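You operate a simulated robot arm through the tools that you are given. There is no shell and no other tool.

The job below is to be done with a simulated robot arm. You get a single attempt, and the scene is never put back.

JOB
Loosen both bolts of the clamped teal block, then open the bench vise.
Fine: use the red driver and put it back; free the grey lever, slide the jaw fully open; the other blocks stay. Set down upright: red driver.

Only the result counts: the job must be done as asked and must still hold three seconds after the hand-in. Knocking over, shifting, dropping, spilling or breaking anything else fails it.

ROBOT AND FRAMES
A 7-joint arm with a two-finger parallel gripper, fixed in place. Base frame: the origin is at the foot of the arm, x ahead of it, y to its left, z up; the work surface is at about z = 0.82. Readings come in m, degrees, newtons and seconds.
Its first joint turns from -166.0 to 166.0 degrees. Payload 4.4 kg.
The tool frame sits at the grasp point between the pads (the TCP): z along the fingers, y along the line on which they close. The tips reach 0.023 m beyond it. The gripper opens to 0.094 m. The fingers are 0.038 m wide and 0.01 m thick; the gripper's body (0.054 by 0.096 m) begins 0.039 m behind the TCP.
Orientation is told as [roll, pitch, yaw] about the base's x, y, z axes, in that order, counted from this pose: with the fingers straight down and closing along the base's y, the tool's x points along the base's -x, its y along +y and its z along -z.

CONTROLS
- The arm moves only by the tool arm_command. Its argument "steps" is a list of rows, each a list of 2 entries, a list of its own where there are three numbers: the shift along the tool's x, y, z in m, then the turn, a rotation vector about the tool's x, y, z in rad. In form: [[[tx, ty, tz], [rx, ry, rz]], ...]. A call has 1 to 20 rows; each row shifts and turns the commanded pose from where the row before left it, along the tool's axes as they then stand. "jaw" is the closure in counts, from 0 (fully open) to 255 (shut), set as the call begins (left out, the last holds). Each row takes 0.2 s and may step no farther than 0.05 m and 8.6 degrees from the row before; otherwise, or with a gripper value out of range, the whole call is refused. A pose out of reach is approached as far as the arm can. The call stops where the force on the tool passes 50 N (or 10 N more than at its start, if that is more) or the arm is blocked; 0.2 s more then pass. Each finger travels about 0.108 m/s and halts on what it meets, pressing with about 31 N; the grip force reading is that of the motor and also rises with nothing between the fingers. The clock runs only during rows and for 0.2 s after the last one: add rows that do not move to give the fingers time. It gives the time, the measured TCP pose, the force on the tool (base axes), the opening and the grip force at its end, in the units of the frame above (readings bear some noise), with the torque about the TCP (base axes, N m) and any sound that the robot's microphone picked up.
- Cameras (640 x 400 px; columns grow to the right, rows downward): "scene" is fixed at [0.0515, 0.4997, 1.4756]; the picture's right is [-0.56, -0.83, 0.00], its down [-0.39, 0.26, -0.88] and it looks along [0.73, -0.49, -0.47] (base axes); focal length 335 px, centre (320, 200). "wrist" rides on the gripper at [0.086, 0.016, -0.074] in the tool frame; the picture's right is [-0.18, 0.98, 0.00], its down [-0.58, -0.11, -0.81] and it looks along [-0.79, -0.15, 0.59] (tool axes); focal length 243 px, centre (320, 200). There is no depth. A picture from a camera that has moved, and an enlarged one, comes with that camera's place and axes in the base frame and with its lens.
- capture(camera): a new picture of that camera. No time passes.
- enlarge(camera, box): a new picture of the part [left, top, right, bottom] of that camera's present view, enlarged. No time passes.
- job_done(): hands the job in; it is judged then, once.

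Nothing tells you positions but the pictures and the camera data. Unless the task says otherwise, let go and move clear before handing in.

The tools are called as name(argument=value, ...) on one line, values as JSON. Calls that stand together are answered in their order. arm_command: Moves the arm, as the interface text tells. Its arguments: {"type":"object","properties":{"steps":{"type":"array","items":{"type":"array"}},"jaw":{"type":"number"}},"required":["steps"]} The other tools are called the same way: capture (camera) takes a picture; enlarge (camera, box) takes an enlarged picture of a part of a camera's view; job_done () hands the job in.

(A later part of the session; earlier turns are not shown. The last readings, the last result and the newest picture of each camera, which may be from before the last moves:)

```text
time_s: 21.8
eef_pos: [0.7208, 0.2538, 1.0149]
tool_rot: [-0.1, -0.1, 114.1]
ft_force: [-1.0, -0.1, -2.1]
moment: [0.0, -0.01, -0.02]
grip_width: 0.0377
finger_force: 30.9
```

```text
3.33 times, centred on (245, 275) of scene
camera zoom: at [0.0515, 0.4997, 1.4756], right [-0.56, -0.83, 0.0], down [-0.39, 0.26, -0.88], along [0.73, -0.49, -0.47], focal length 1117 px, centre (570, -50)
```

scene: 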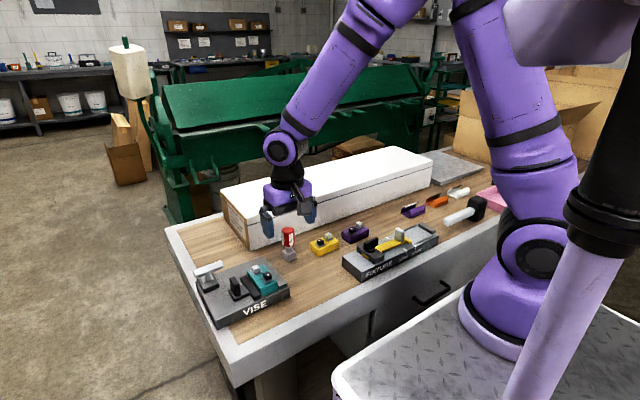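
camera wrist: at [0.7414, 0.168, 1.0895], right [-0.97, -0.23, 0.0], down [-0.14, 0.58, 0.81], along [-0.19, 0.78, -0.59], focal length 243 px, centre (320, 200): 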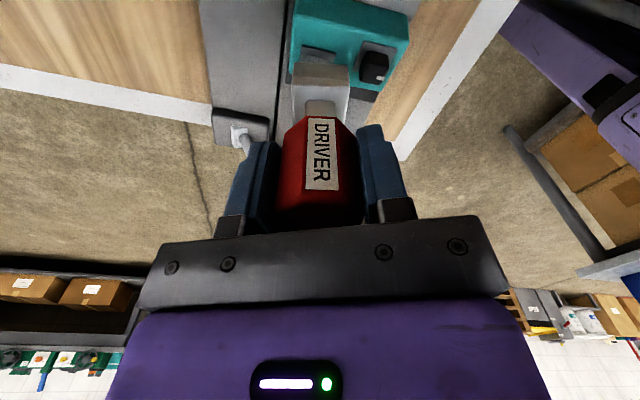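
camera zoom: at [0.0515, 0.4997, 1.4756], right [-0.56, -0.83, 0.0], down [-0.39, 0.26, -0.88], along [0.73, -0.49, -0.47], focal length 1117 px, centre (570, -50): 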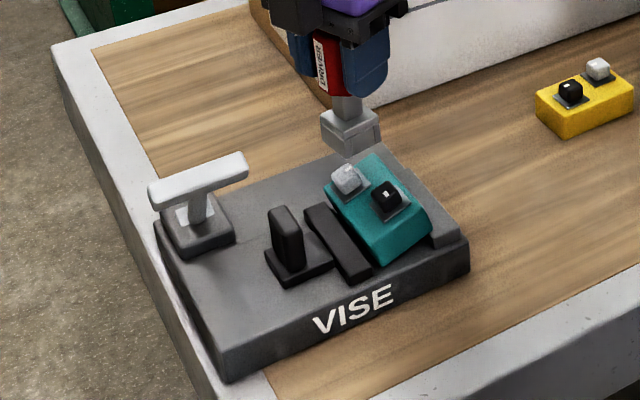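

The teal block appears to have shifted slightly in the clamp; I'll look closely before continuing.

enlarge(camera="scene", box=[235, 250, 300, 310])

enlarge(camera="wrist", box=[190, 0, 450, 140])

```text
6.67 times, centred on (268, 280) of scene
camera zoom: at [0.0515, 0.4997, 1.4756], right [-0.56, -0.83, 0.0], down [-0.39, 0.26, -0.88], along [0.73, -0.49, -0.47], focal length 2234 px, centre (670, -333)
```

zoom: 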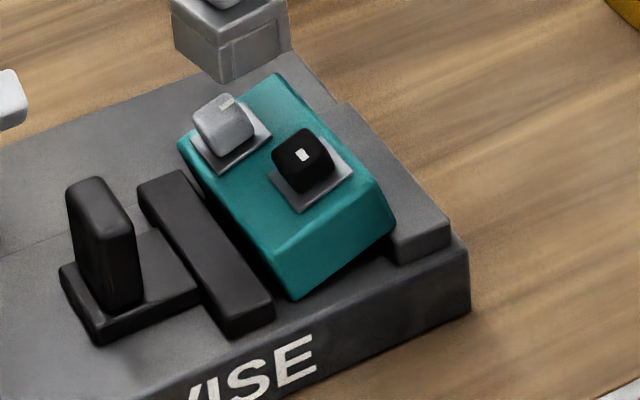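

```text
2.46 times, centred on (320, 70) of wrist
camera zoom: at [0.7414, 0.168, 1.0895], right [-0.97, -0.23, 0.0], down [-0.14, 0.58, 0.81], along [-0.19, 0.78, -0.59], focal length 597 px, centre (320, 520)
```

zoom: 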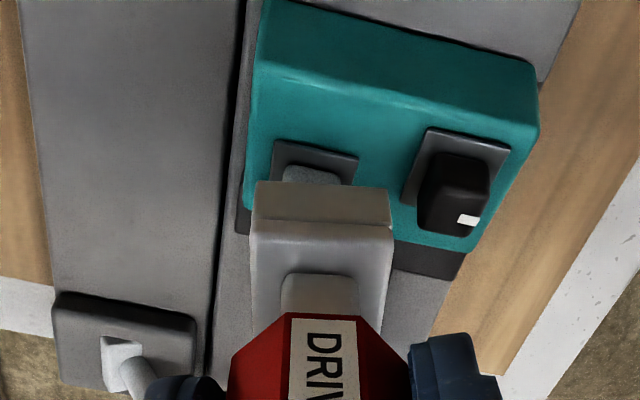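

The lift pulled the teal block partly out of the jaws: its −y side now rests on the low fixed jaw. I'll raise the arm, rotate back to yaw 0 and inspect.

arm_command(steps=[[[0, 0, -0.025], [0, 0, 0]], [[0, 0, -0.025], [0, 0, 0]], [[0, 0, 0], [0, 0, 0.1422]], [[0, 0, 0], [0, 0, 0.1422]], [[0, 0, 0], [0, 0, 0.1422]], [[0, 0, 0], [0, 0, 0.1422]], [[0, 0, 0], [0, 0, 0.1422]], [[0, 0, 0], [0, 0, 0.1422]], [[0, 0, 0], [0, 0, 0.1422]], [[0, 0, 0], [0, 0, 0.1422]], [[0, 0, 0], [0, 0, 0.1422]], [[0, 0, 0], [0, 0, 0.1422]], [[0, 0, 0], [0, 0, 0.1422]], [[0, 0, 0], [0, 0, 0.1422]], [[0, 0, 0], [0, 0, 0.1422]], [[0, 0, 0], [0, 0, 0.1422]], [[0, 0, 0], [0, 0, 0]]], jaw=255)

capture(camera="wrist")

enlarge(camera="wrist", box=[240, 0, 480, 200])

enlarge(camera="scene", box=[225, 190, 325, 310])

```text
time_s: 25.4
eef_pos: [0.7205, 0.2539, 1.064]
tool_rot: [-0.1, 0.0, -0.1]
ft_force: [0.7, 0.1, -1.6]
moment: [-0.02, -0.01, -0.01]
grip_width: 0.0377
finger_force: 30.8
```

```text
taken
camera wrist: at [0.6355, 0.2703, 1.1394], right [0.19, 0.98, 0.0], down [0.58, -0.11, 0.81], along [0.79, -0.15, -0.59], focal length 243 px, centre (320, 200)
```

wrist: 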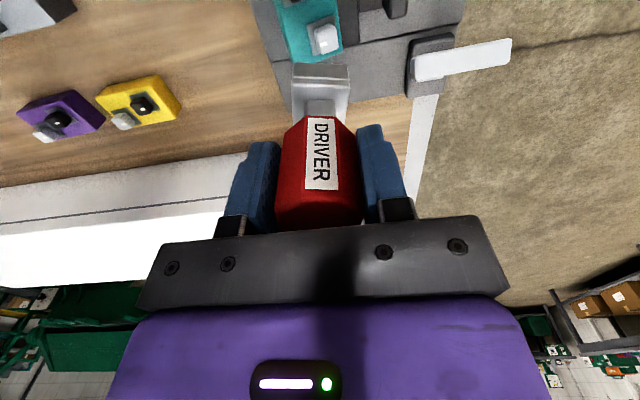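

```text
2.00 times, centred on (360, 100) of wrist
camera zoom: at [0.6355, 0.2703, 1.1394], right [0.19, 0.98, 0.0], down [0.58, -0.11, 0.81], along [0.79, -0.15, -0.59], focal length 485 px, centre (240, 400)
```

zoom: 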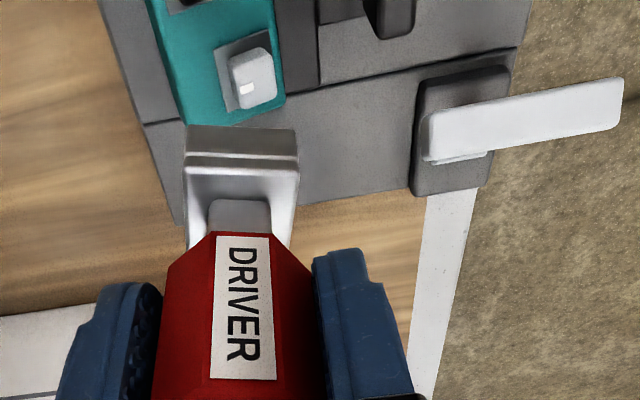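

```text
3.33 times, centred on (275, 250) of scene
camera zoom: at [0.0515, 0.4997, 1.4756], right [-0.56, -0.83, 0.0], down [-0.39, 0.26, -0.88], along [0.73, -0.49, -0.47], focal length 1117 px, centre (470, 33)
```

zoom: 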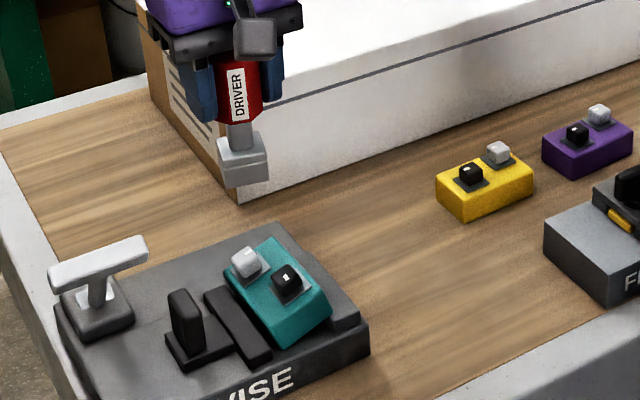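

The white bolt is turned (its tick is now toward −y), but the block is tilted and the driver has slipped about 12° in the grip. I'll set the driver back at its home upright, then re-seat the block by hand before doing the second bolt.

arm_command(steps=[[[-0.0199, -0.036, 0], [0, 0, 0]], [[-0.0199, -0.036, 0], [0, 0, 0]], [[-0.0199, -0.036, 0], [0, 0, 0]], [[-0.0199, -0.036, 0], [0, 0, 0]], [[0, 0, 0.04], [0, 0, -0.1]], [[0, 0, 0.04], [0, 0, -0.1]], [[0, 0, 0.04], [0, 0, 0]], [[0, 0, 0.025], [0, 0, 0]], [[0, 0, 0], [0, 0, 0]], [[0, 0, 0], [0, 0, 0]]], jaw=255)

capture(camera="wrist")

enlarge(camera="wrist", box=[270, 50, 370, 130])

enlarge(camera="scene", box=[250, 200, 330, 300])

```text
time_s: 27.6
eef_pos: [0.8008, 0.1115, 0.9225]
tool_rot: [-0.1, 0.0, 11.4]
ft_force: [-0.6, 0.1, -0.9]
moment: [-0.02, 0.03, -0.01]
grip_width: 0.0375
finger_force: 31.1
```

```text
taken
camera wrist: at [0.714, 0.1097, 0.9964], right [-0.01, 1.0, 0.0], down [0.59, 0.01, 0.81], along [0.81, 0.01, -0.59], focal length 243 px, centre (320, 200)
```

wrist: 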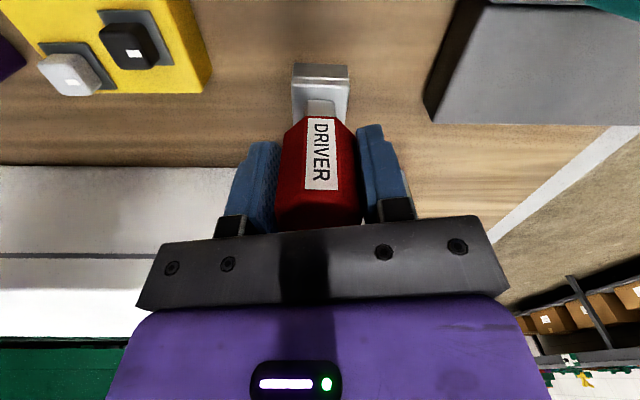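

```text
5.00 times, centred on (320, 90) of wrist
camera zoom: at [0.714, 0.1097, 0.9964], right [-0.01, 1.0, 0.0], down [0.59, 0.01, 0.81], along [0.81, 0.01, -0.59], focal length 1213 px, centre (320, 750)
```

zoom: 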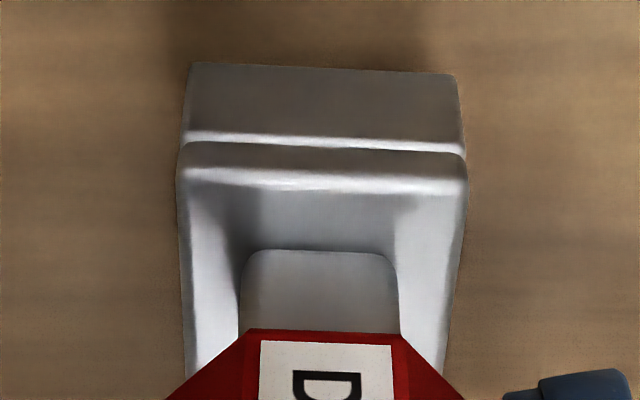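

```text
4.00 times, centred on (290, 250) of scene
camera zoom: at [0.0515, 0.4997, 1.4756], right [-0.56, -0.83, 0.0], down [-0.39, 0.26, -0.88], along [0.73, -0.49, -0.47], focal length 1340 px, centre (440, 0)
```

zoom: 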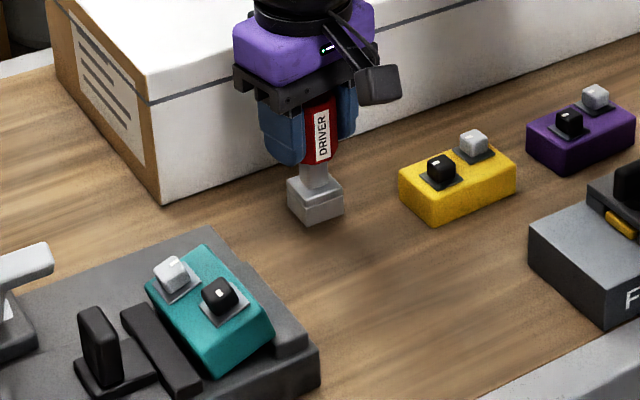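

The driver is directly over its home spot. Lowering to the table.

arm_command(steps=[[[0, 0, 0.01], [0, 0, 0]], [[0, 0, 0.007], [0, 0, 0]], [[0, 0, 0.002], [0, 0, 0]], [[0, 0, 0.0015], [0, 0, 0]], [[0, 0, 0], [0, 0, 0]]], jaw=255)

```text
time_s: 28.8
eef_pos: [0.7987, 0.1102, 0.9005]
tool_rot: [0.0, -0.1, 11.4]
ft_force: [-3.3, -0.2, 19.4]
moment: [-0.01, 0.16, -0.08]
grip_width: 0.0378
finger_force: 31.3
```

arm_command(steps=[[[0, 0, -0.001], [0, 0, 0]], [[0, 0, 0], [0, 0, 0]]], jaw=255)

arm_command(steps=[[[0, 0, 0], [0, 0, 0]], [[0, 0, 0], [0, 0, 0]], [[0, 0, 0], [0, 0, 0]]], jaw=0)

capture(camera="wrist")

enlarge(camera="scene", box=[250, 200, 330, 300])

```text
time_s: 29.4
eef_pos: [0.7993, 0.1107, 0.8998]
tool_rot: [0.0, -0.1, 11.5]
ft_force: [-0.8, 1.9, 15.2]
moment: [0.15, -0.11, -0.06]
grip_width: 0.0379
finger_force: 31.2
```

```text
time_s: 30.2
eef_pos: [0.8, 0.1105, 0.8989]
tool_rot: [0.0, 0.0, 11.4]
ft_force: [0.3, 0.0, -0.1]
moment: [-0.01, -0.03, 0.0]
grip_width: 0.0937
finger_force: 0.1
```

```text
taken
camera wrist: at [0.7125, 0.1092, 0.975], right [-0.01, 1.0, 0.0], down [0.59, 0.01, 0.81], along [0.81, 0.01, -0.59], focal length 243 px, centre (320, 200)
```

wrist: 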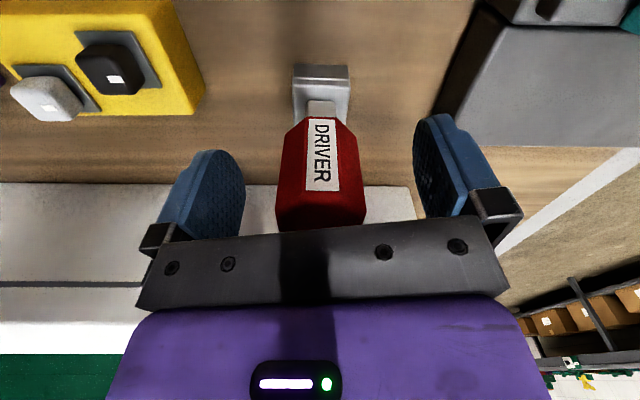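

```text
4.00 times, centred on (290, 250) of scene
camera zoom: at [0.0515, 0.4997, 1.4756], right [-0.56, -0.83, 0.0], down [-0.39, 0.26, -0.88], along [0.73, -0.49, -0.47], focal length 1340 px, centre (440, 0)
```

zoom: 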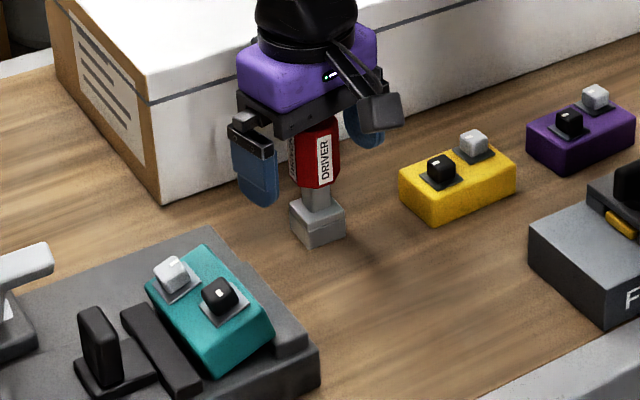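

The driver stands at home. Now I'll inspect the block unobstructed from the wrist camera.

arm_command(steps=[[[0, 0, -0.04], [0, 0, 0]], [[0, 0, -0.04], [0, 0, 0]], [[0, 0, -0.04], [0, 0, 0]], [[0, 0, -0.03], [0, 0, 0.1]], [[0, 0, 0], [0, 0, 0.1]], [[0.04, 0.025, 0], [0, 0, 0]], [[0.04, 0.025, 0], [0, 0, 0]], [[0.04, 0.025, 0], [0, 0, 0]], [[0.04, 0.025, 0], [0, 0, 0]], [[0.02, 0.025, 0], [0, 0, 0]], [[0, 0, 0], [0, 0, 0]]], jaw=0)

enlarge(camera="wrist", box=[240, 0, 420, 140])

enlarge(camera="scene", box=[235, 250, 300, 310])

```text
time_s: 32.6
eef_pos: [0.621, 0.2343, 1.0487]
tool_rot: [0.1, -0.1, 0.0]
ft_force: [-0.1, -0.3, -0.1]
moment: [0.01, 0.0, -0.04]
grip_width: 0.0941
finger_force: 0.1
```

```text
2.86 times, centred on (330, 70) of wrist
camera zoom: at [0.5349, 0.2511, 1.1238], right [0.18, 0.98, 0.0], down [0.58, -0.11, 0.81], along [0.79, -0.15, -0.59], focal length 693 px, centre (291, 571)
```

zoom: 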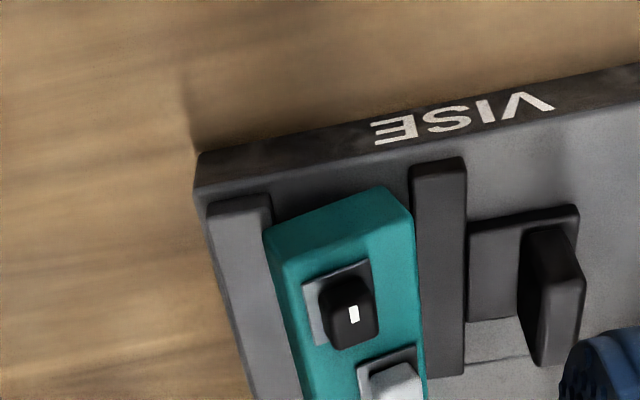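

```text
6.67 times, centred on (268, 280) of scene
camera zoom: at [0.0515, 0.4997, 1.4756], right [-0.56, -0.83, 0.0], down [-0.39, 0.26, -0.88], along [0.73, -0.49, -0.47], focal length 2234 px, centre (670, -333)
```

zoom: 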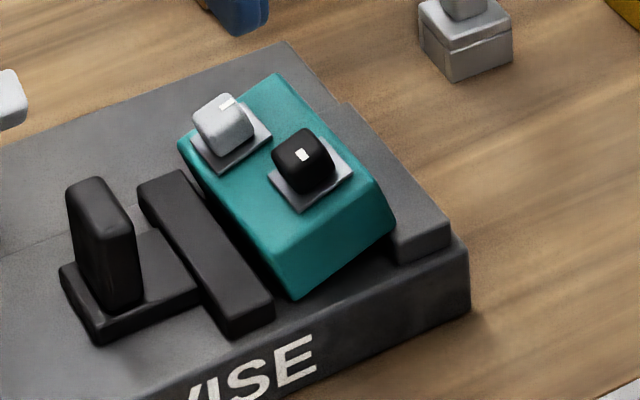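

enlarge(camera="wrist", box=[290, 35, 380, 105])

enlarge(camera="wrist", box=[300, 90, 400, 170])

```text
5.71 times, centred on (335, 70) of wrist
camera zoom: at [0.5349, 0.2511, 1.1238], right [0.18, 0.98, 0.0], down [0.58, -0.11, 0.81], along [0.79, -0.15, -0.59], focal length 1386 px, centre (234, 943)
```

zoom: 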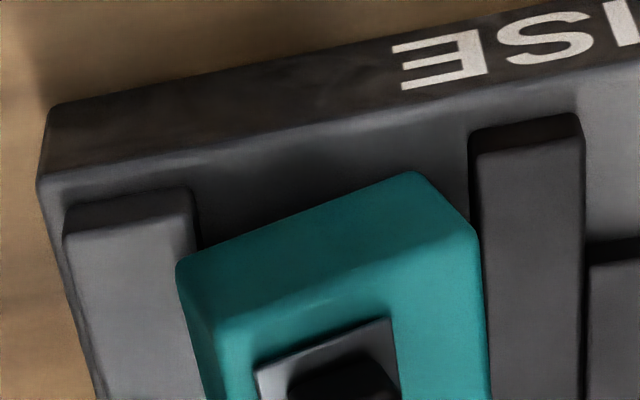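

```text
5.00 times, centred on (350, 130) of wrist
camera zoom: at [0.5349, 0.2511, 1.1238], right [0.18, 0.98, 0.0], down [0.58, -0.11, 0.81], along [0.79, -0.15, -0.59], focal length 1213 px, centre (170, 550)
```

zoom: 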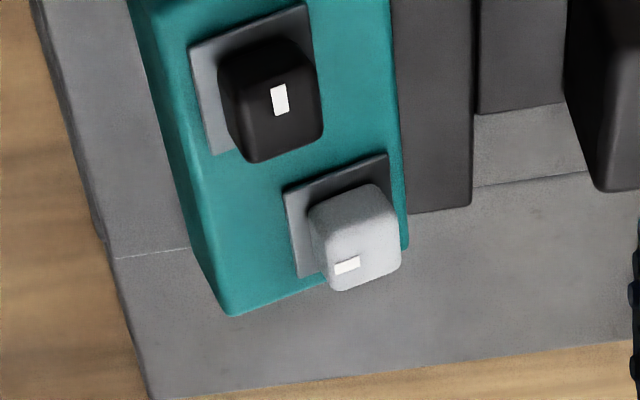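

The gap centre between the jaws is about y≈0.2465 and the block's original centre about (0.701, 0.2465). I'll straddle the tilted block with partly open fingers (y direction), squeeze it square, and press it back into the gap.

arm_command(steps=[[[-0.04, 0.0055, 0], [0, 0, 0]], [[-0.041, 0.0065, 0], [0, 0, 0]], [[0, 0, 0.04], [0, 0, 0]], [[0, 0, 0.04], [0, 0, 0]], [[0, 0, 0], [0, 0, 0]], [[0, 0, 0], [0, 0, 0]]], jaw=60)

capture(camera="wrist")

enlarge(camera="scene", box=[205, 220, 305, 320])

```text
time_s: 34.0
eef_pos: [0.6998, 0.2446, 0.9693]
tool_rot: [0.0, 0.0, 0.1]
ft_force: [0.7, 0.0, 0.2]
moment: [0.04, 0.01, 0.02]
grip_width: 0.0721
finger_force: 0.2
```

```text
taken
camera wrist: at [0.6139, 0.2624, 1.045], right [0.18, 0.98, 0.0], down [0.58, -0.11, 0.81], along [0.79, -0.15, -0.59], focal length 243 px, centre (320, 200)
```

wrist: 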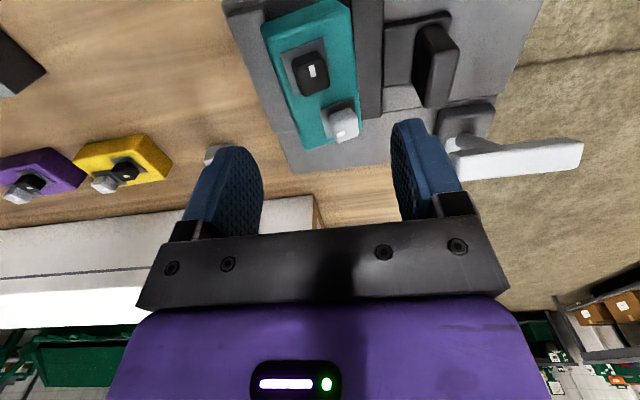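

```text
4.00 times, centred on (255, 270) of scene
camera zoom: at [0.0515, 0.4997, 1.4756], right [-0.56, -0.83, 0.0], down [-0.39, 0.26, -0.88], along [0.73, -0.49, -0.47], focal length 1340 px, centre (580, -80)
```

zoom: 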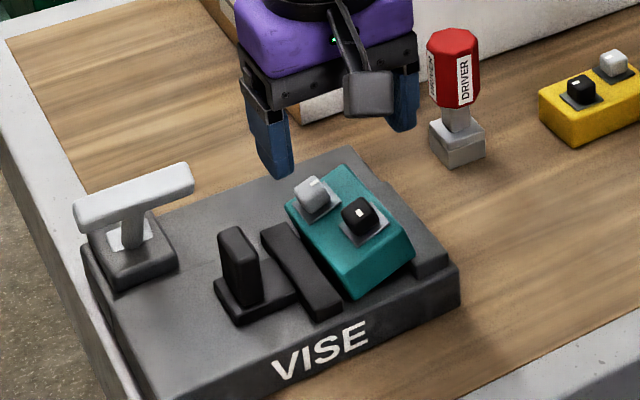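

enlarge(camera="wrist", box=[220, 0, 420, 160])

```text
2.50 times, centred on (320, 80) of wrist
camera zoom: at [0.6139, 0.2624, 1.045], right [0.18, 0.98, 0.0], down [0.58, -0.11, 0.81], along [0.79, -0.15, -0.59], focal length 606 px, centre (320, 500)
```

zoom: 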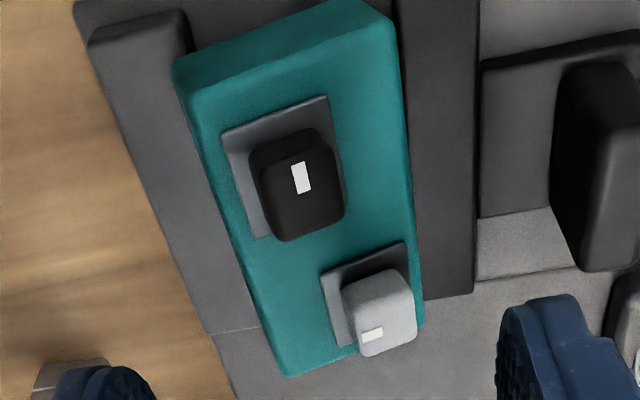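

arm_command(steps=[[[-0.004, 0, 0.03], [0, 0, 0]], [[0, 0, 0.025], [0, 0, 0]], [[0, 0, 0], [0, 0, 0]], [[0, 0, 0], [0, 0, 0]]], jaw=60)

capture(camera="wrist")

enlarge(camera="scene", box=[205, 220, 305, 320])

```text
time_s: 35.0
eef_pos: [0.705, 0.2477, 0.9155]
tool_rot: [0.1, 0.0, 0.0]
ft_force: [-0.5, 0.3, -0.9]
moment: [-0.02, 0.0, 0.04]
grip_width: 0.0718
finger_force: 0.0
```

```text
taken
camera wrist: at [0.6196, 0.2638, 0.9904], right [0.18, 0.98, 0.0], down [0.58, -0.11, 0.81], along [0.79, -0.15, -0.59], focal length 243 px, centre (320, 200)
```

wrist: 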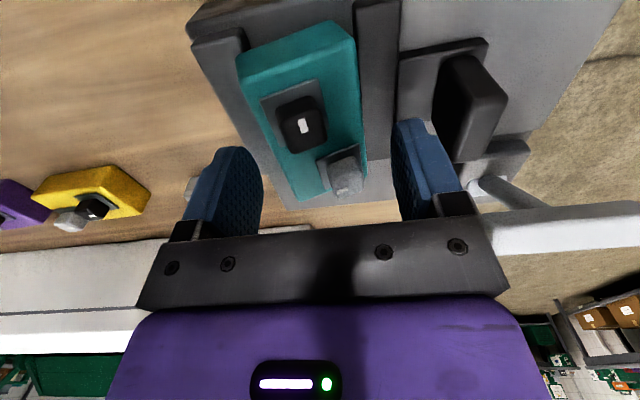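

```text
4.00 times, centred on (255, 270) of scene
camera zoom: at [0.0515, 0.4997, 1.4756], right [-0.56, -0.83, 0.0], down [-0.39, 0.26, -0.88], along [0.73, -0.49, -0.47], focal length 1340 px, centre (580, -80)
```

zoom: 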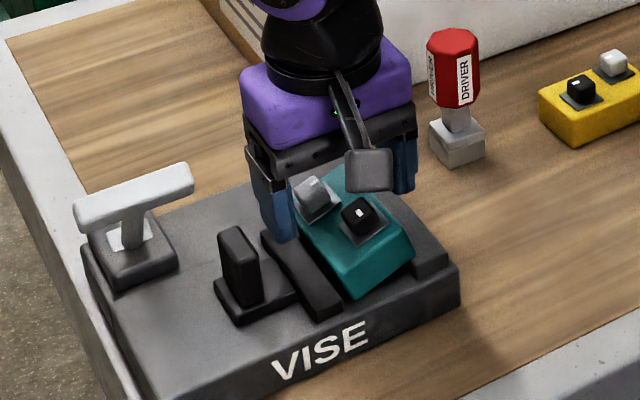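

arm_command(steps=[[[0, -0.001, 0.01], [0, 0, 0]], [[0, 0, 0.008], [0, 0, 0]], [[0, 0, 0.006], [0, 0, 0]], [[0, 0, 0], [0, 0, 0]]], jaw=60)

capture(camera="wrist")

enlarge(camera="scene", box=[205, 220, 305, 320])

```text
time_s: 36.0
eef_pos: [0.7046, 0.2471, 0.8907]
tool_rot: [-0.1, 0.0, 0.0]
ft_force: [-1.0, 0.3, 6.0]
moment: [-0.18, 0.12, 0.04]
grip_width: 0.0718
finger_force: 0.0
```

```text
taken
camera wrist: at [0.6194, 0.2626, 0.966], right [0.18, 0.98, 0.0], down [0.58, -0.11, 0.81], along [0.79, -0.15, -0.59], focal length 243 px, centre (320, 200)
```

wrist: 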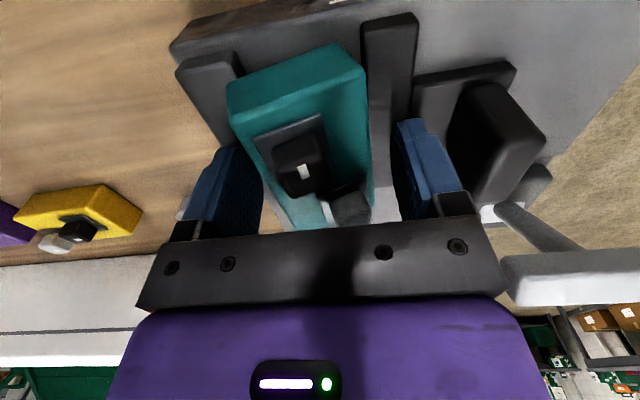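

```text
4.00 times, centred on (255, 270) of scene
camera zoom: at [0.0515, 0.4997, 1.4756], right [-0.56, -0.83, 0.0], down [-0.39, 0.26, -0.88], along [0.73, -0.49, -0.47], focal length 1340 px, centre (580, -80)
```

zoom: 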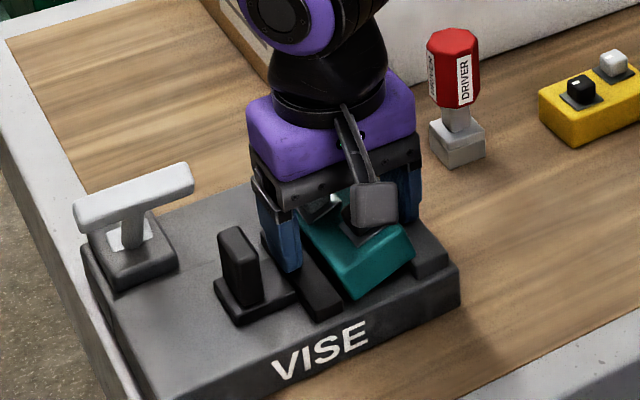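

Light contact with the fixed jaw's top; I'll rise 2 mm and close gently to square the block.

arm_command(steps=[[[0, 0, -0.0025], [0, 0, 0]], [[0, 0, 0], [0, 0, 0]]], jaw=60)

arm_command(steps=[[[0, 0, 0], [0, 0, 0]], [[0, 0, 0], [0, 0, 0]], [[0, 0, 0], [0, 0, 0]]], jaw=255)

capture(camera="wrist")

enlarge(camera="scene", box=[205, 220, 305, 320])

```text
time_s: 36.6
eef_pos: [0.7058, 0.246, 0.8929]
tool_rot: [0.0, -0.1, 0.0]
ft_force: [0.1, -0.8, 0.1]
moment: [-0.02, -0.01, 0.03]
grip_width: 0.0718
finger_force: 0.0
```

```text
time_s: 37.4
eef_pos: [0.7041, 0.2466, 0.8941]
tool_rot: [0.0, 0.0, -0.1]
ft_force: [-0.6, 1.6, 4.0]
moment: [-0.21, 0.07, 0.13]
grip_width: 0.0548
finger_force: 31.1
```

```text
taken
camera wrist: at [0.6191, 0.2621, 0.9684], right [0.18, 0.98, 0.0], down [0.58, -0.11, 0.81], along [0.79, -0.15, -0.59], focal length 243 px, centre (320, 200)
```

wrist: 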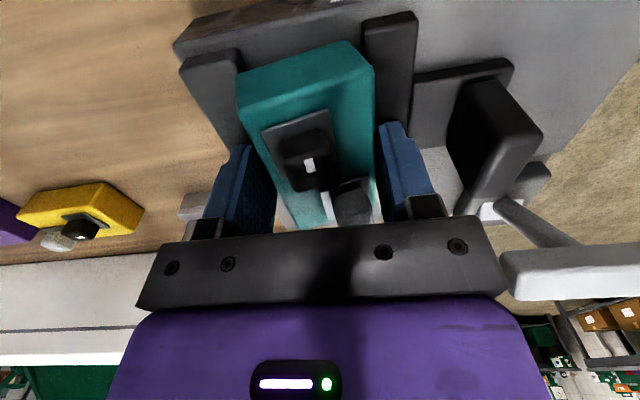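

```text
4.00 times, centred on (255, 270) of scene
camera zoom: at [0.0515, 0.4997, 1.4756], right [-0.56, -0.83, 0.0], down [-0.39, 0.26, -0.88], along [0.73, -0.49, -0.47], focal length 1340 px, centre (580, -80)
```

zoom: 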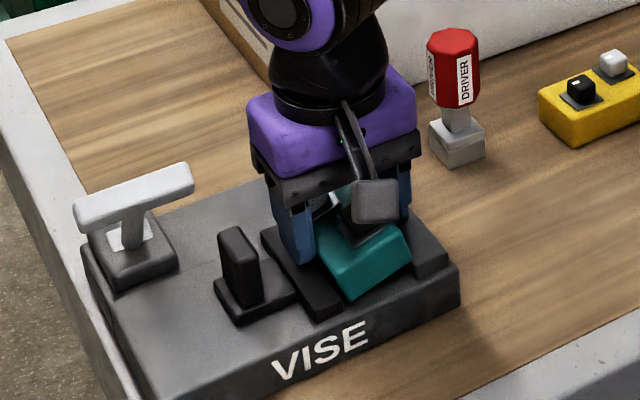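

arm_command(steps=[[[0, 0, -0.006], [0, 0, 0]], [[0, 0, -0.006], [0, 0, 0]], [[0, 0, 0], [0, 0, 0]], [[0, 0, 0], [0, 0, 0]]], jaw=255)

capture(camera="wrist")

enlarge(camera="scene", box=[205, 220, 305, 320])

```text
time_s: 38.4
eef_pos: [0.7053, 0.2472, 0.9035]
tool_rot: [0.0, 0.0, 0.0]
ft_force: [0.3, -0.7, -3.6]
moment: [-0.04, -0.06, -0.01]
grip_width: 0.0506
finger_force: 31.0
```

```text
taken
camera wrist: at [0.6195, 0.2631, 0.9791], right [0.18, 0.98, 0.0], down [0.58, -0.11, 0.81], along [0.79, -0.15, -0.59], focal length 243 px, centre (320, 200)
```

wrist: 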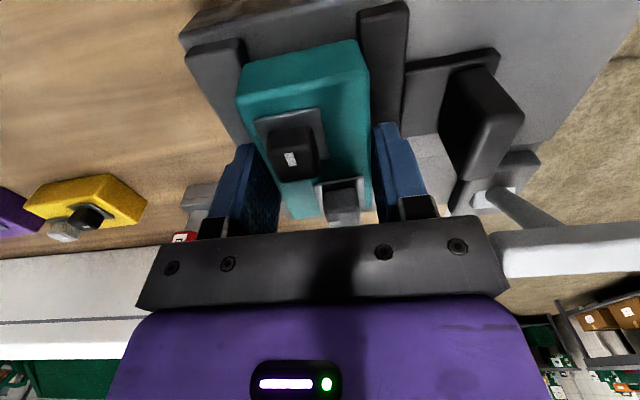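

```text
4.00 times, centred on (255, 270) of scene
camera zoom: at [0.0515, 0.4997, 1.4756], right [-0.56, -0.83, 0.0], down [-0.39, 0.26, -0.88], along [0.73, -0.49, -0.47], focal length 1340 px, centre (580, -80)
```

zoom: 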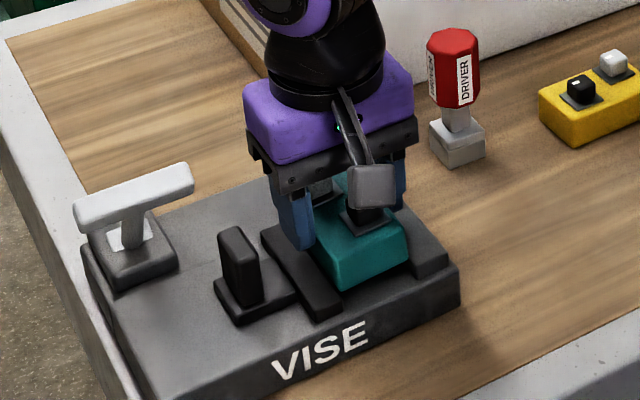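

The block squared up in the grip (width 50.6 mm). I'll measure its alignment with the gap before pressing down.

enlarge(camera="wrist", box=[170, 0, 430, 170])

enlarge(camera="scene", box=[235, 250, 300, 310])

```text
2.35 times, centred on (300, 85) of wrist
camera zoom: at [0.6195, 0.2631, 0.9791], right [0.18, 0.98, 0.0], down [0.58, -0.11, 0.81], along [0.79, -0.15, -0.59], focal length 571 px, centre (367, 471)
```

zoom: 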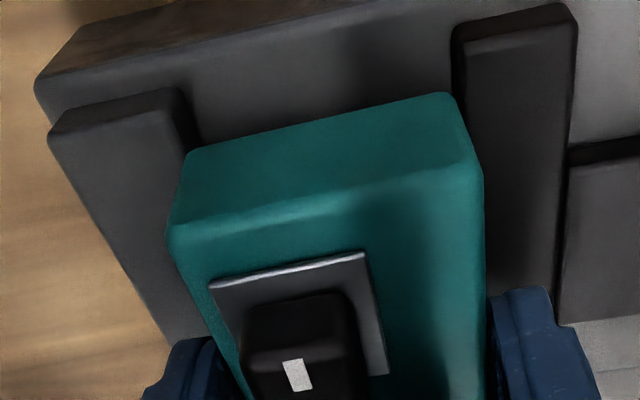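

```text
6.67 times, centred on (268, 280) of scene
camera zoom: at [0.0515, 0.4997, 1.4756], right [-0.56, -0.83, 0.0], down [-0.39, 0.26, -0.88], along [0.73, -0.49, -0.47], focal length 2234 px, centre (670, -333)
```

zoom: 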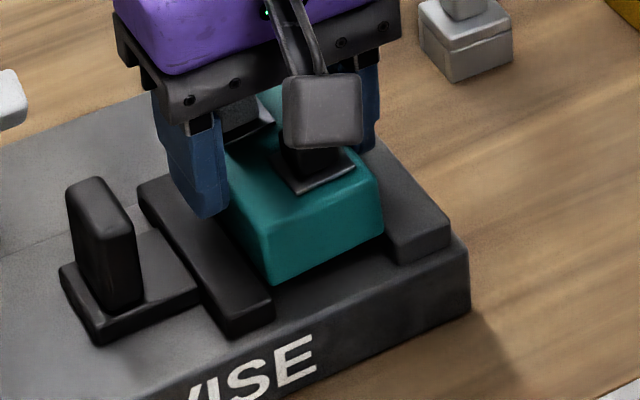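

arm_command(steps=[[[0, 0, 0.002], [0, 0, 0]], [[0, 0, 0.002], [0, 0, 0]], [[0, 0, 0], [0, 0, 0]]], jaw=255)

```text
time_s: 39.2
eef_pos: [0.7054, 0.2471, 0.9008]
tool_rot: [0.0, -0.1, -0.1]
ft_force: [-0.8, -1.4, -4.5]
moment: [-0.05, -0.02, 0.07]
grip_width: 0.0503
finger_force: 31.7
```

arm_command(steps=[[[0, 0, 0.002], [0, 0, 0]], [[0, 0, 0.001], [0, 0, 0]], [[0, 0, 0], [0, 0, 0]]], jaw=255)

enlarge(camera="wrist", box=[170, 0, 430, 170])

enlarge(camera="scene", box=[235, 250, 300, 310])

```text
time_s: 40.0
eef_pos: [0.7057, 0.2456, 0.897]
tool_rot: [-0.1, 0.0, 0.0]
ft_force: [0.5, 1.3, -4.2]
moment: [-0.01, -0.02, 0.07]
grip_width: 0.0504
finger_force: 30.9
```

```text
2.35 times, centred on (300, 85) of wrist
camera zoom: at [0.6198, 0.2627, 0.9728], right [0.18, 0.98, 0.0], down [0.58, -0.11, 0.81], along [0.79, -0.15, -0.59], focal length 571 px, centre (367, 471)
```

zoom: 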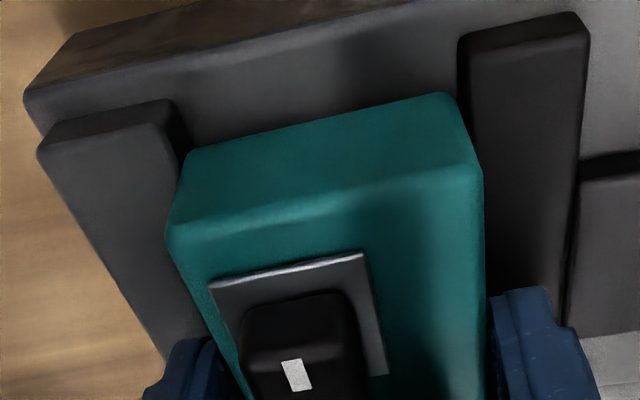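

```text
6.67 times, centred on (268, 280) of scene
camera zoom: at [0.0515, 0.4997, 1.4756], right [-0.56, -0.83, 0.0], down [-0.39, 0.26, -0.88], along [0.73, -0.49, -0.47], focal length 2234 px, centre (670, -333)
```

zoom: 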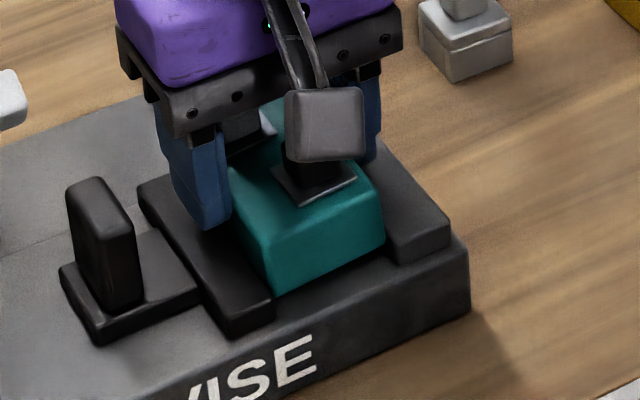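

arm_command(steps=[[[0, 0.0008, 0.001], [0, 0, 0]], [[0, 0, 0.001], [0, 0, 0]], [[0, 0, 0], [0, 0, 0]]], jaw=255)

enlarge(camera="wrist", box=[220, 20, 400, 140])

```text
time_s: 40.8
eef_pos: [0.7063, 0.2472, 0.8966]
tool_rot: [0.0, 0.0, 0.0]
ft_force: [0.1, -1.5, -2.0]
moment: [-0.02, 0.02, 0.02]
grip_width: 0.0506
finger_force: 31.0
```

```text
3.33 times, centred on (310, 80) of wrist
camera zoom: at [0.6202, 0.2629, 0.9711], right [0.18, 0.98, 0.0], down [0.58, -0.11, 0.81], along [0.79, -0.15, -0.59], focal length 809 px, centre (353, 600)
```

zoom: 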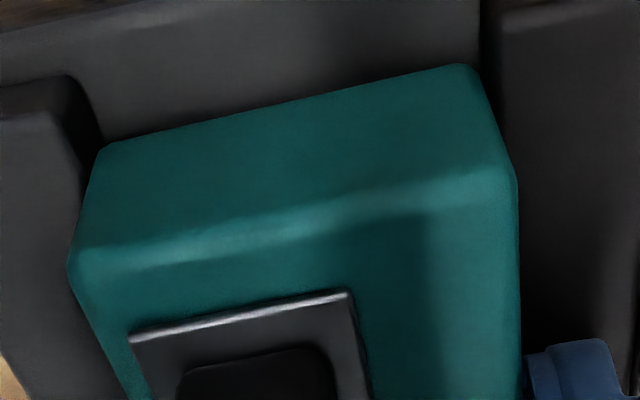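

arm_command(steps=[[[0, 0, 0.001], [0, 0, 0]], [[0, 0, 0.001], [0, 0, 0]], [[0, 0, 0.001], [0, 0, 0]], [[0, 0, 0], [0, 0, 0]]], jaw=255)

enlarge(camera="wrist", box=[170, 0, 430, 170])

enlarge(camera="scene", box=[235, 250, 300, 310])

```text
time_s: 41.8
eef_pos: [0.7057, 0.2462, 0.8929]
tool_rot: [-0.1, 0.0, -0.1]
ft_force: [-2.8, -10.4, 1.4]
moment: [-0.13, -0.07, 0.09]
grip_width: 0.0503
finger_force: 30.4
```

```text
2.35 times, centred on (300, 85) of wrist
camera zoom: at [0.6202, 0.2628, 0.9677], right [0.18, 0.98, 0.0], down [0.58, -0.11, 0.81], along [0.79, -0.15, -0.59], focal length 571 px, centre (367, 471)
```

zoom: 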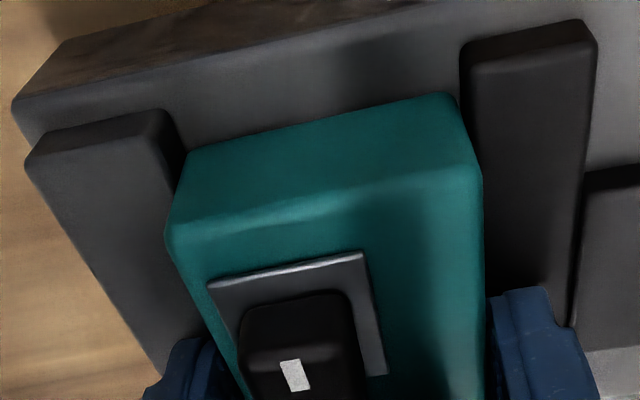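

```text
6.67 times, centred on (268, 280) of scene
camera zoom: at [0.0515, 0.4997, 1.4756], right [-0.56, -0.83, 0.0], down [-0.39, 0.26, -0.88], along [0.73, -0.49, -0.47], focal length 2234 px, centre (670, -333)
```

zoom: 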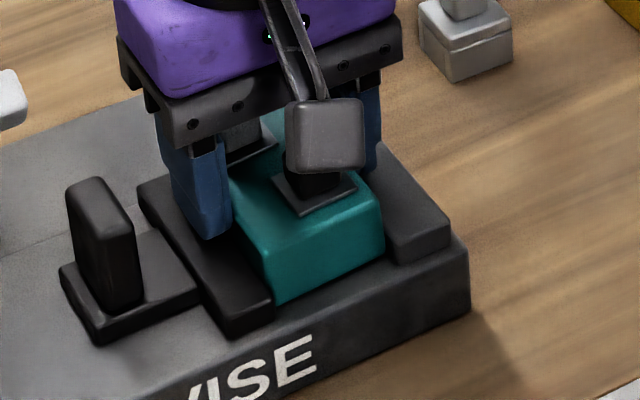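

The block has entered between the jaws (lateral contact with the moving jaw). I'll relieve sideways by 0.8 mm and lower the last bit.

arm_command(steps=[[[0, -0.0008, 0], [0, 0, 0]], [[0, 0, 0.001], [0, 0, 0]], [[0, 0, 0.0008], [0, 0, 0]], [[0, 0, 0], [0, 0, 0]]], jaw=255)

enlarge(camera="scene", box=[235, 250, 300, 310])

```text
time_s: 42.8
eef_pos: [0.7055, 0.2464, 0.891]
tool_rot: [0.0, 0.0, 0.0]
ft_force: [5.7, -5.5, 6.8]
moment: [-0.37, 0.12, 0.13]
grip_width: 0.0499
finger_force: 30.7
```

```text
6.67 times, centred on (268, 280) of scene
camera zoom: at [0.0515, 0.4997, 1.4756], right [-0.56, -0.83, 0.0], down [-0.39, 0.26, -0.88], along [0.73, -0.49, -0.47], focal length 2234 px, centre (670, -333)
```

zoom: 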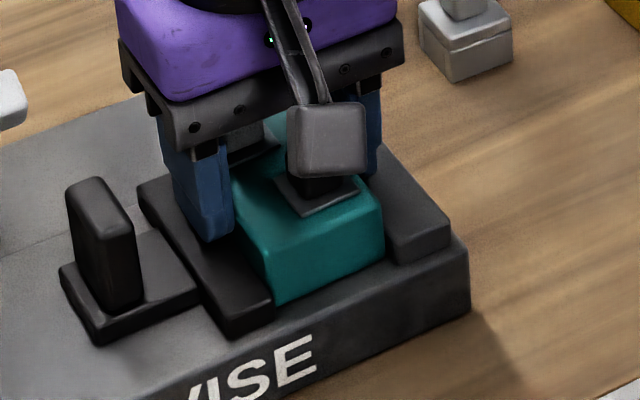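

arm_command(steps=[[[0, 0, 0], [0, 0, 0]], [[0, 0, 0], [0, 0, 0]]], jaw=60)

arm_command(steps=[[[0, 0, -0.04], [0, 0, 0]], [[0, 0, -0.04], [0, 0, 0]], [[0.02, 0, -0.03], [0, 0, 0]], [[0.03, 0, 0], [0, 0, 0]], [[0.02, 0, 0], [0, 0, 0]], [[0, 0, 0], [0, 0, 0]]], jaw=60)

enlarge(camera="wrist", box=[220, 0, 420, 160])

enlarge(camera="scene", box=[235, 250, 300, 310])

```text
time_s: 43.4
eef_pos: [0.7062, 0.2468, 0.8909]
tool_rot: [0.0, -0.1, 0.0]
ft_force: [-2.9, 8.8, 9.6]
moment: [-0.21, 0.24, -0.27]
grip_width: 0.0681
finger_force: 0.0
```

```text
time_s: 44.8
eef_pos: [0.6362, 0.2451, 1.0019]
tool_rot: [0.0, 0.0, 0.0]
ft_force: [0.7, 0.7, -0.2]
moment: [-0.01, -0.01, 0.02]
grip_width: 0.0717
finger_force: 0.2
```

```text
2.50 times, centred on (320, 80) of wrist
camera zoom: at [0.5504, 0.2623, 1.0779], right [0.18, 0.98, 0.0], down [0.58, -0.11, 0.81], along [0.79, -0.15, -0.59], focal length 606 px, centre (320, 500)
```

zoom: 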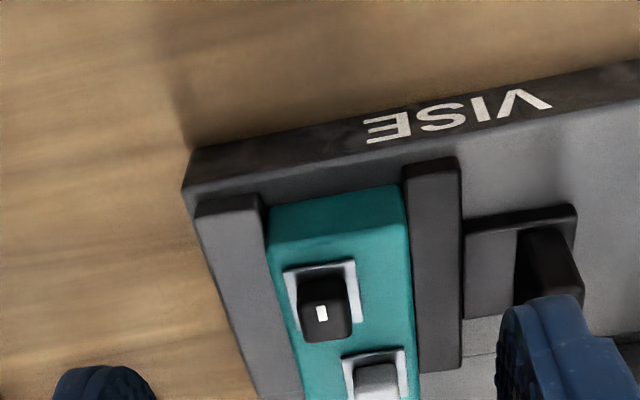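

```text
6.67 times, centred on (268, 280) of scene
camera zoom: at [0.0515, 0.4997, 1.4756], right [-0.56, -0.83, 0.0], down [-0.39, 0.26, -0.88], along [0.73, -0.49, -0.47], focal length 2234 px, centre (670, -333)
```

zoom: 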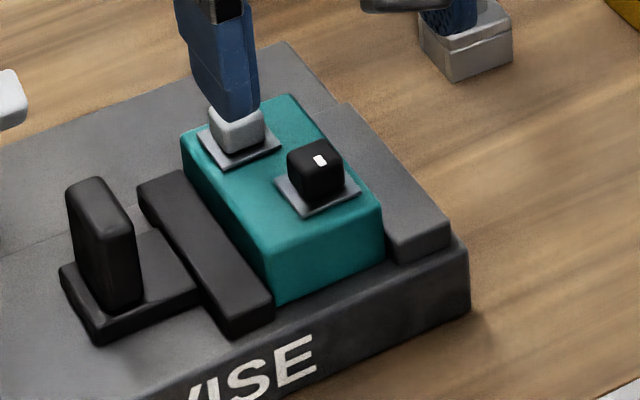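

The block is seated flat between the jaws again. Now back to the driver.

arm_command(steps=[[[0, 0, -0.02], [0, 0, 0]], [[-0.0328, -0.0269, 0], [0, 0, 0]], [[-0.0328, -0.0269, 0], [0, 0, 0]], [[-0.0328, -0.0269, 0], [0, 0, 0]], [[-0.0328, -0.0269, 0], [0, 0, 0]], [[-0.0328, -0.0269, 0], [0, 0, 0]], [[0, 0, 0.02], [0, 0, 0]], [[0, 0, 0], [0, 0, 0]]], jaw=0)

enlarge(camera="wrist", box=[260, 0, 380, 120])

enlarge(camera="scene", box=[205, 200, 325, 320])

```text
time_s: 46.6
eef_pos: [0.8002, 0.1089, 1.0035]
tool_rot: [0.0, -0.1, 0.0]
ft_force: [-1.4, -0.2, -0.2]
moment: [-0.02, 0.03, 0.02]
grip_width: 0.0941
finger_force: 0.1
```

```text
3.33 times, centred on (320, 60) of wrist
camera zoom: at [0.7152, 0.1249, 1.0777], right [0.18, 0.98, 0.0], down [0.58, -0.11, 0.81], along [0.79, -0.15, -0.59], focal length 809 px, centre (320, 667)
```

zoom: 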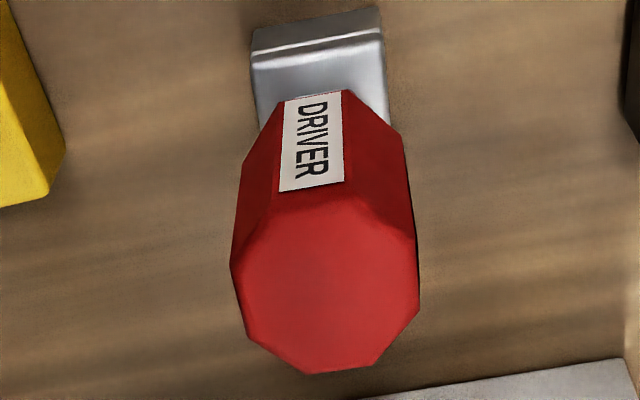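

```text
3.33 times, centred on (265, 260) of scene
camera zoom: at [0.0515, 0.4997, 1.4756], right [-0.56, -0.83, 0.0], down [-0.39, 0.26, -0.88], along [0.73, -0.49, -0.47], focal length 1117 px, centre (503, 0)
```

zoom: 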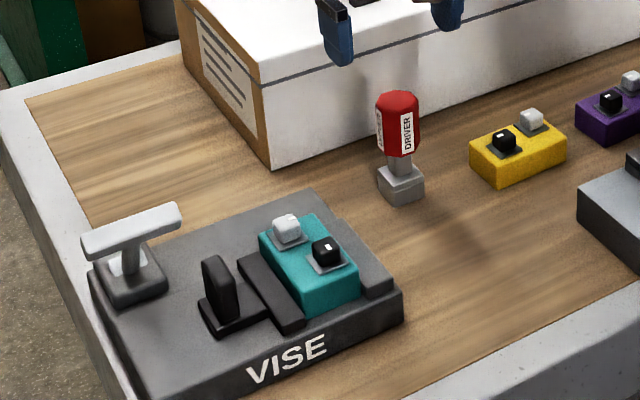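

arm_command(steps=[[[0.0025, 0.002, 0.0], [0, 0, 0]], [[0, 0, 0.04], [0, 0, 0]], [[0, 0, 0.04], [0, 0, 0]], [[0, 0, 0.0235], [0, 0, 0]], [[0, 0, 0], [0, 0, 0]], [[0, 0, 0], [0, 0, 0]]], jaw=0)

capture(camera="wrist")

```text
time_s: 48.0
eef_pos: [0.7991, 0.1102, 0.8958]
tool_rot: [0.1, -0.1, -0.1]
ft_force: [0.6, -0.8, 0.1]
moment: [0.0, 0.03, -0.02]
grip_width: 0.0939
finger_force: 0.0
```

```text
taken
camera wrist: at [0.714, 0.1271, 0.971], right [0.18, 0.98, 0.0], down [0.58, -0.11, 0.81], along [0.79, -0.15, -0.59], focal length 243 px, centre (320, 200)
```

wrist: 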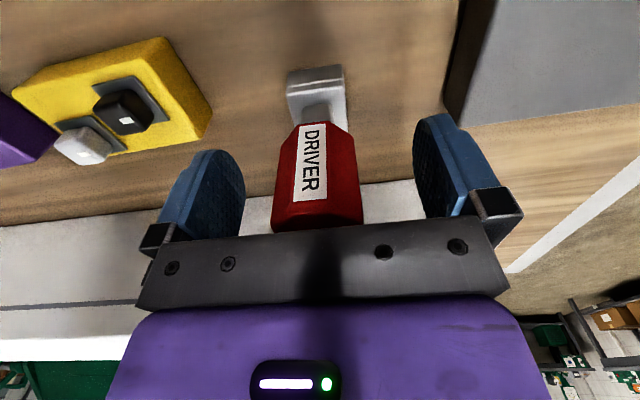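

arm_command(steps=[[[0, 0, 0], [0, 0, 0]], [[0, 0, 0], [0, 0, 0]], [[0, 0, 0], [0, 0, 0]], [[0, 0, 0], [0, 0, 0]]], jaw=255)

enlarge(camera="wrist", box=[270, 50, 370, 130])

arm_command(steps=[[[0, 0, -0.04], [0, 0, 0]], [[0, 0, -0.04], [0, 0, 0]], [[0, 0, -0.04], [0, 0, 0]], [[0, 0, -0.04], [0, 0, 0]], [[0.0228, 0.032, 0], [0, 0, 0]], [[0.0228, 0.032, 0], [0, 0, 0]], [[0.0228, 0.032, 0], [0, 0, 0]], [[0.0228, 0.032, 0], [0, 0, 0]], [[0, 0, 0], [0, 0, 0]], [[0, 0, 0], [0, 0, 0]]], jaw=255)

enlarge(camera="wrist", box=[260, 0, 380, 100])

enlarge(camera="scene", box=[205, 200, 325, 320])

```text
time_s: 49.0
eef_pos: [0.7992, 0.1092, 0.8952]
tool_rot: [0.0, 0.0, 0.0]
ft_force: [-0.2, -0.9, -0.5]
moment: [-0.02, -0.03, -0.01]
grip_width: 0.0361
finger_force: 30.7
```

```text
5.00 times, centred on (320, 90) of wrist
camera zoom: at [0.7141, 0.127, 0.9711], right [0.18, 0.98, 0.0], down [0.58, -0.11, 0.81], along [0.79, -0.15, -0.59], focal length 1213 px, centre (320, 750)
```

zoom: 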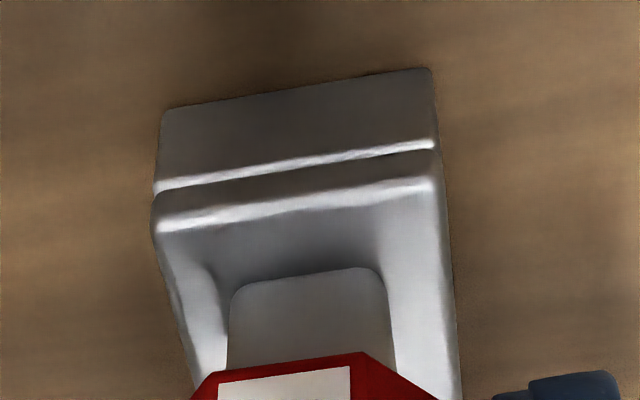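

```text
time_s: 51.2
eef_pos: [0.7039, 0.242, 1.0587]
tool_rot: [0.0, 0.0, 0.0]
ft_force: [0.6, 0.8, -1.7]
moment: [-0.02, 0.0, 0.03]
grip_width: 0.0359
finger_force: 31.0
```

```text
4.00 times, centred on (320, 50) of wrist
camera zoom: at [0.6175, 0.2583, 1.1339], right [0.18, 0.98, 0.0], down [0.58, -0.11, 0.81], along [0.79, -0.15, -0.59], focal length 970 px, centre (320, 800)
```

zoom: 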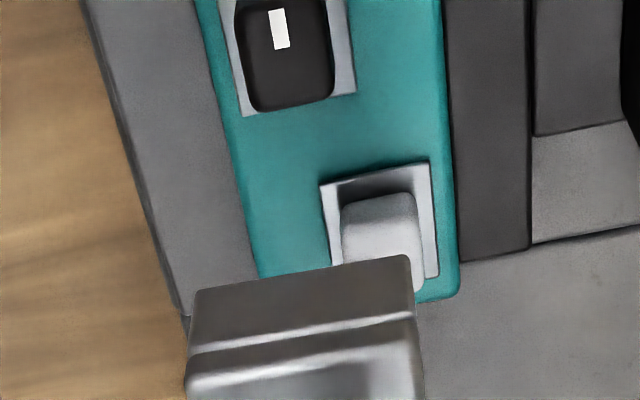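

```text
3.33 times, centred on (265, 260) of scene
camera zoom: at [0.0515, 0.4997, 1.4756], right [-0.56, -0.83, 0.0], down [-0.39, 0.26, -0.88], along [0.73, -0.49, -0.47], focal length 1117 px, centre (503, 0)
```

zoom: 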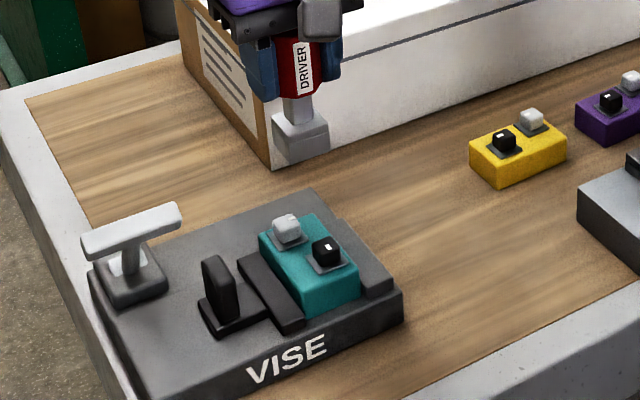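

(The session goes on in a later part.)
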